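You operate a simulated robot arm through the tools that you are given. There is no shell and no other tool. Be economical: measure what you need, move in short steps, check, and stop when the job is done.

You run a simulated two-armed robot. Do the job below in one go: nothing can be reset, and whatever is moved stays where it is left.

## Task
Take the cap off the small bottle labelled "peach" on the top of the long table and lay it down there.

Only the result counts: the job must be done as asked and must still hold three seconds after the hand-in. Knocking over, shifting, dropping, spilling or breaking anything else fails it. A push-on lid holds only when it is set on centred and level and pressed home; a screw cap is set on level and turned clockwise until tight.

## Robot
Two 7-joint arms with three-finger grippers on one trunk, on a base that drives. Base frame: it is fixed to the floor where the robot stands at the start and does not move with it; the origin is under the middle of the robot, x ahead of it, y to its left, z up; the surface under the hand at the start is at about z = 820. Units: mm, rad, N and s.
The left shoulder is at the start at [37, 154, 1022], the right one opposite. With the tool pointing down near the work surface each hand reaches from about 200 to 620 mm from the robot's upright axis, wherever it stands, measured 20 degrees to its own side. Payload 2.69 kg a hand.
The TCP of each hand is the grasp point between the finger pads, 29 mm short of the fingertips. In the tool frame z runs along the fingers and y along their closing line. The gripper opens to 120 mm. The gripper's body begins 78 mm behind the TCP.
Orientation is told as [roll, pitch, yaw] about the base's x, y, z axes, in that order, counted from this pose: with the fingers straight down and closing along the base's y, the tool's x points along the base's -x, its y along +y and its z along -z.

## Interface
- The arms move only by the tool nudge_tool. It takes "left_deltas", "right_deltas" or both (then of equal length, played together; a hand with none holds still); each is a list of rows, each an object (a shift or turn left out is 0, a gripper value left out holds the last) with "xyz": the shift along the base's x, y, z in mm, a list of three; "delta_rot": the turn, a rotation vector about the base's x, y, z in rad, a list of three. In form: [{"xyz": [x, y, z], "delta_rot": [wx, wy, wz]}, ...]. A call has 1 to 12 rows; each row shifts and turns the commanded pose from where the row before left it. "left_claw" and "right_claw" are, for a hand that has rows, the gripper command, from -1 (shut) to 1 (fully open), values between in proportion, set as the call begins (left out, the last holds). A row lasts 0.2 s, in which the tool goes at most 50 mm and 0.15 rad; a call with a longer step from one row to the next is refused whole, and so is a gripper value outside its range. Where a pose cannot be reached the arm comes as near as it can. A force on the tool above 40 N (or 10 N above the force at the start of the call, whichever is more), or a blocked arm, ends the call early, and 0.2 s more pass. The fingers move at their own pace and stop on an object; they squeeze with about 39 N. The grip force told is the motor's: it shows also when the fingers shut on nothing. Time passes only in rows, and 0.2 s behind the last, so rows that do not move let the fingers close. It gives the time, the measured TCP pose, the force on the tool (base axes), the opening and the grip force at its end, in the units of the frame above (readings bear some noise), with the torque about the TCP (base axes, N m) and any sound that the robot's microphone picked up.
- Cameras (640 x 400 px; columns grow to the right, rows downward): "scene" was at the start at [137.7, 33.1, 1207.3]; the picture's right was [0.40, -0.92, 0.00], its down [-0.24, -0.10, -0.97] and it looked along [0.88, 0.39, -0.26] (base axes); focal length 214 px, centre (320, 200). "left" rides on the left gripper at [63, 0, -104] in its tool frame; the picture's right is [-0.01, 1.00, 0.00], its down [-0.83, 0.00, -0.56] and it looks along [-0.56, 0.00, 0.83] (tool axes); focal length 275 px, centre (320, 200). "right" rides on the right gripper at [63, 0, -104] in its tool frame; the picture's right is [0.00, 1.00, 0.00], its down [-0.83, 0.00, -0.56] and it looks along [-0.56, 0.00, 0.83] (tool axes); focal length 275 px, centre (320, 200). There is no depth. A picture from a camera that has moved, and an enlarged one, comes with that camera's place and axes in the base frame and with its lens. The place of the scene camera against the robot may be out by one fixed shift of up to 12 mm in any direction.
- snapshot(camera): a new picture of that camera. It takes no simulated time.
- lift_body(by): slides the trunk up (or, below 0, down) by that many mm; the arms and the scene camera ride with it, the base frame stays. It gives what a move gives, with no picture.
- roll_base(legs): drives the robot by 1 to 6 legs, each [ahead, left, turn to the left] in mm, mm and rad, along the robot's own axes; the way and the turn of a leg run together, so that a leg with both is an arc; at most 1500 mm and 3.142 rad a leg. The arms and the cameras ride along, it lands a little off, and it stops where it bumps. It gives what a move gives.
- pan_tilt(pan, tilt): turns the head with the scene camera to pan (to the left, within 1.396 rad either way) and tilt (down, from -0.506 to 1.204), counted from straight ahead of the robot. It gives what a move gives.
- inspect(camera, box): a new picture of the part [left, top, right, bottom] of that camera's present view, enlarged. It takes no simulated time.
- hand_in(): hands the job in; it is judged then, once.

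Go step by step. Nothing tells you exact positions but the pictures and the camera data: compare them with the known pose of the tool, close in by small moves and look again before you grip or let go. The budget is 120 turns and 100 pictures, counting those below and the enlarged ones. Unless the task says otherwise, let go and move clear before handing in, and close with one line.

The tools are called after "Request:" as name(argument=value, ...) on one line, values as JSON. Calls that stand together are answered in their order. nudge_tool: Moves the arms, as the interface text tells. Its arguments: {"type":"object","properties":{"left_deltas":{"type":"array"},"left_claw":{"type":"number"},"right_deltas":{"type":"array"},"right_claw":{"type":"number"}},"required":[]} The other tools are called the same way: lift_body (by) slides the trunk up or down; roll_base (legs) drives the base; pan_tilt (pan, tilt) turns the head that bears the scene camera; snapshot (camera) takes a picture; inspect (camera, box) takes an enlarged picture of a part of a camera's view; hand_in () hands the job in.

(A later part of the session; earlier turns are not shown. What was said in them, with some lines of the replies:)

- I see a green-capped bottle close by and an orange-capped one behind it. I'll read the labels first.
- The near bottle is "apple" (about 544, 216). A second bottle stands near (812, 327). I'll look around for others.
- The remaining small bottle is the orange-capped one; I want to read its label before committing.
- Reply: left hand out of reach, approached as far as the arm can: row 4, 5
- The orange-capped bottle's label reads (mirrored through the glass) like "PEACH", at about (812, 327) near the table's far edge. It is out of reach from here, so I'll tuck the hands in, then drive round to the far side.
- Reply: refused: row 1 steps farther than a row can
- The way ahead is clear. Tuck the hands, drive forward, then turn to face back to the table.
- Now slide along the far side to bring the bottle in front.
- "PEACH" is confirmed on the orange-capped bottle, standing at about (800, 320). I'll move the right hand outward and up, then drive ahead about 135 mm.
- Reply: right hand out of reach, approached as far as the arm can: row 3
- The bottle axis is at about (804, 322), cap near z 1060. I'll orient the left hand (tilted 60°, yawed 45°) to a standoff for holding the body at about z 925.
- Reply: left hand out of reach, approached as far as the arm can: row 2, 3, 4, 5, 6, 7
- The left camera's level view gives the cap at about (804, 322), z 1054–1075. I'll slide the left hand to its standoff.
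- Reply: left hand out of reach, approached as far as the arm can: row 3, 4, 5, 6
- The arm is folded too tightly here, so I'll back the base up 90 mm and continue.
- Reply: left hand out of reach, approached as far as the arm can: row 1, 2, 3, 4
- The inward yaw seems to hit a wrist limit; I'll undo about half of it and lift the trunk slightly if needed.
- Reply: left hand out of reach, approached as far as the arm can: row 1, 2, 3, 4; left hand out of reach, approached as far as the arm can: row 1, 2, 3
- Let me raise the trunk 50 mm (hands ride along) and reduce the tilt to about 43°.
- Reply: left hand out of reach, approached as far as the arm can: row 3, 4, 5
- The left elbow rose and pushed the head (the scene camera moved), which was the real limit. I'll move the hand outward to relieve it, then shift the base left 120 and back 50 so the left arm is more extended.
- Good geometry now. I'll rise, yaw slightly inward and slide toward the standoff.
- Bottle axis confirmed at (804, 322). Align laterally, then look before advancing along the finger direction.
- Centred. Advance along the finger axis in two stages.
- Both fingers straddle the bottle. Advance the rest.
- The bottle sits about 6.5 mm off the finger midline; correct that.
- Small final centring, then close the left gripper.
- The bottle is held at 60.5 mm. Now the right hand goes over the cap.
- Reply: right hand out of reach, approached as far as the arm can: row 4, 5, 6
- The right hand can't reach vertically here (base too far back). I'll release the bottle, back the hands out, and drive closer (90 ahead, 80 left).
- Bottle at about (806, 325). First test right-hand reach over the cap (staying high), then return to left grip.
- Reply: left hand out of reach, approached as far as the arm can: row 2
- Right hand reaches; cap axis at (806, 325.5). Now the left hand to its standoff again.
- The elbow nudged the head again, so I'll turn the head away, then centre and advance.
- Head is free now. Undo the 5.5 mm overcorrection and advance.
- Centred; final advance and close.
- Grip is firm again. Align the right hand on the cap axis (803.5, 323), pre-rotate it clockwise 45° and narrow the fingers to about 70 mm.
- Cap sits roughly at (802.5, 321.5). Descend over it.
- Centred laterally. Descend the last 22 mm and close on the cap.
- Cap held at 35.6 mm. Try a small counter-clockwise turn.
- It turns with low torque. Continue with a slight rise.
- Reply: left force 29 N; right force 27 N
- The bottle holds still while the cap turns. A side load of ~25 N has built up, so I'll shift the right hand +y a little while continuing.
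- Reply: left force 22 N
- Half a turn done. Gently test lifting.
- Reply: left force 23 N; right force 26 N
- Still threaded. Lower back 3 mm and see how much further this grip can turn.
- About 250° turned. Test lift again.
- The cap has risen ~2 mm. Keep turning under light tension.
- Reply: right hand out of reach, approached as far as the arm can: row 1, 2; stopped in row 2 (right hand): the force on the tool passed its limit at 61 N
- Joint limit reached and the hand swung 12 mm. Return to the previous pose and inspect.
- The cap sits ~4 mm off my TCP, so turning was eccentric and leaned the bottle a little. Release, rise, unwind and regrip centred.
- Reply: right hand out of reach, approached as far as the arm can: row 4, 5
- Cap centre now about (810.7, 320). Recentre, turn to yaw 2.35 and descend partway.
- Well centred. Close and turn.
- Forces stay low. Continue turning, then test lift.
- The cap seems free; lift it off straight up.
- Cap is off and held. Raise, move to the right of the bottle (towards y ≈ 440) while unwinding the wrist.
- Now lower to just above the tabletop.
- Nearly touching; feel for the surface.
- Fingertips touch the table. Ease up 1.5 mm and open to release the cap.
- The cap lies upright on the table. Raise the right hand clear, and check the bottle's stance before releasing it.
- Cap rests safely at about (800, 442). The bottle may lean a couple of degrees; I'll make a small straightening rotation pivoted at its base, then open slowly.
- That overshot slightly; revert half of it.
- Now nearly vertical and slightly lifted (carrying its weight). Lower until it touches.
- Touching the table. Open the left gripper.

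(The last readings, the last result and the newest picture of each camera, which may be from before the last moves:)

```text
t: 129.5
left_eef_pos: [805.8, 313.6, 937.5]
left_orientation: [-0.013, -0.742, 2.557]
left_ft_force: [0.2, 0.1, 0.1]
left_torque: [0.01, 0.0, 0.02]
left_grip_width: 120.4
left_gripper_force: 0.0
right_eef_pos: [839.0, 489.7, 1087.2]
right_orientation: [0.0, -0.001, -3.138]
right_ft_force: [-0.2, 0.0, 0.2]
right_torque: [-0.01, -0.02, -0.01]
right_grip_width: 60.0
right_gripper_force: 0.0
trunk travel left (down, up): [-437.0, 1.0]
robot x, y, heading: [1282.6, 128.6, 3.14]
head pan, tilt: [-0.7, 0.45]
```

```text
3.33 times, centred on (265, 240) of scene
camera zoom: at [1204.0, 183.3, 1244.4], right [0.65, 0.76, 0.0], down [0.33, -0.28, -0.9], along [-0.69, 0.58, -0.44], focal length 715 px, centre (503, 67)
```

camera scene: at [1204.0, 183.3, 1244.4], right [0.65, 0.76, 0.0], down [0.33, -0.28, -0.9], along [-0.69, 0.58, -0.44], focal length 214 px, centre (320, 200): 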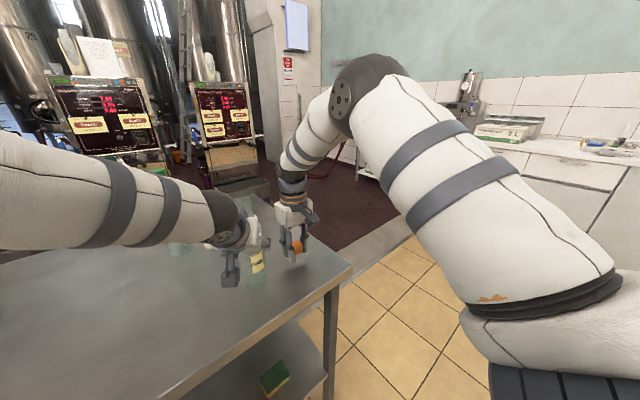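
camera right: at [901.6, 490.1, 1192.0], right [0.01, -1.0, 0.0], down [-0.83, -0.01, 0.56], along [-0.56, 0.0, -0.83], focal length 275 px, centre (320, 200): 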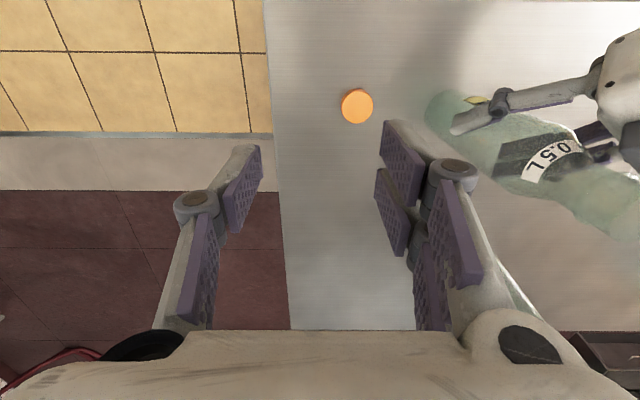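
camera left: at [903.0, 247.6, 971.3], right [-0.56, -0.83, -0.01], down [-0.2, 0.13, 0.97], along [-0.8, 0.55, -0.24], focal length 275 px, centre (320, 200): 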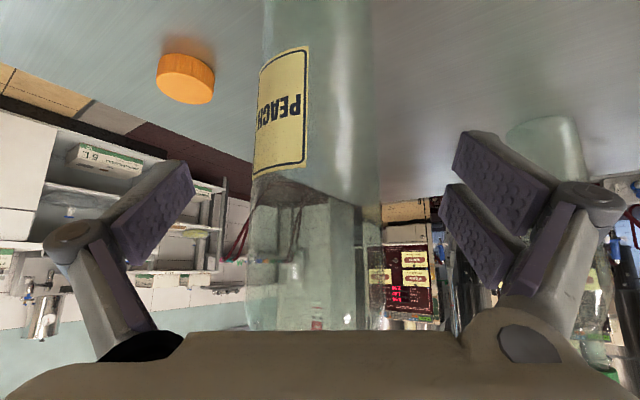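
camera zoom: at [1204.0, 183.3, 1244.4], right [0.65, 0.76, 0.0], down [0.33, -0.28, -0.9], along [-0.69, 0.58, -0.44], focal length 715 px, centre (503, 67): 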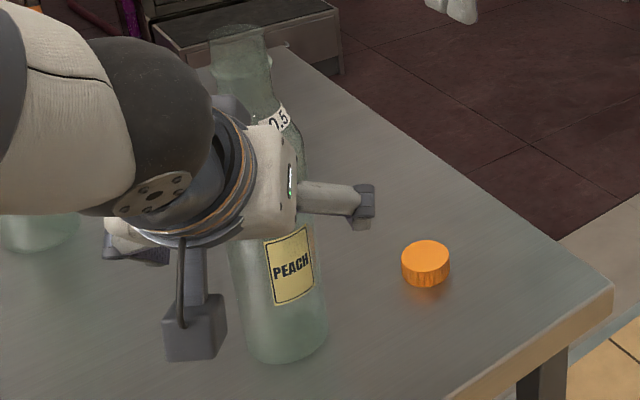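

The bottle stands on its own. Back the left hand out along its finger axis.

Request:
nudge_tool(left_deltas=[{"xyz": [4.5, -3, 5.9]}, {"xyz": [7.9, -5.2, 10.3]}, {"xyz": [11.2, -7.4, 14.8]}, {"xyz": [11.2, -7.4, 14.8]}, {"xyz": [11.2, -7.4, 14.8]}, {"xyz": [11.2, -7.4, 14.8]}, {"xyz": [11.2, -7.4, 14.8]}, {"xyz": [15, -20, 10]}, {"xyz": [15, -30, 0]}])

Request:
snapshot(camera="left")

Request:
snapshot(camera="scene")

```text
t: 131.5
left_eef_pos: [908.5, 221.4, 1033.4]
left_orientation: [-0.005, -0.739, 2.541]
left_ft_force: [-0.8, -0.3, -0.1]
left_torque: [0.02, 0.01, -0.01]
left_grip_width: 120.0
left_gripper_force: 0.1
right_eef_pos: [839.0, 489.1, 1087.6]
right_orientation: [-0.001, 0.0, -3.138]
right_ft_force: [-0.5, 0.1, 0.3]
right_torque: [0.02, 0.0, 0.02]
right_grip_width: 60.0
right_gripper_force: 0.0
trunk travel left (down, up): [-437.0, 1.0]
robot x, y, heading: [1277.2, 129.1, 3.142]
head pan, tilt: [-0.7, 0.45]
```

```text
13 pictures are left
camera left: at [1005.9, 154.1, 1069.4], right [-0.57, -0.82, 0.0], down [-0.2, 0.14, 0.97], along [-0.8, 0.55, -0.24], focal length 275 px, centre (320, 200)
```

left: 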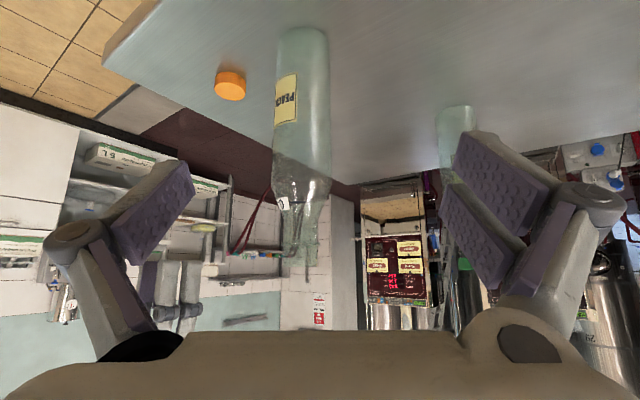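

```text
12 pictures are left
camera scene: at [1204.0, 182.5, 1244.5], right [0.65, 0.76, 0.0], down [0.33, -0.28, -0.9], along [-0.69, 0.58, -0.43], focal length 214 px, centre (320, 200)
```

scene: 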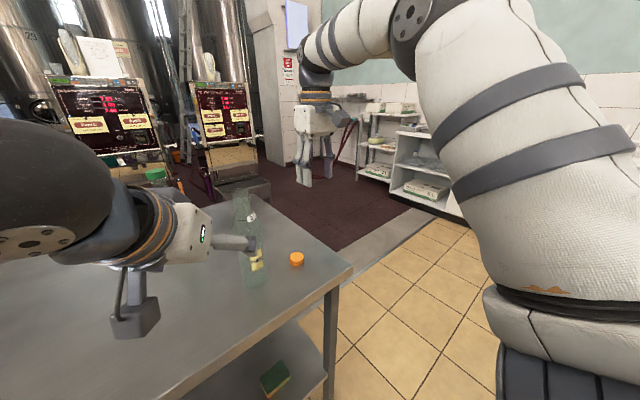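

The bottle stands upright and open, its cap lies on the table, both hands are clear and everything else is undisturbed. Handing in.

Request:
hand_in()

```text
The job is handed in.
```

The cap is off the "peach" bottle and lies on the long table beside it. The bottle stands upright, shifted by a few millimetres at most, and both hands are clear.
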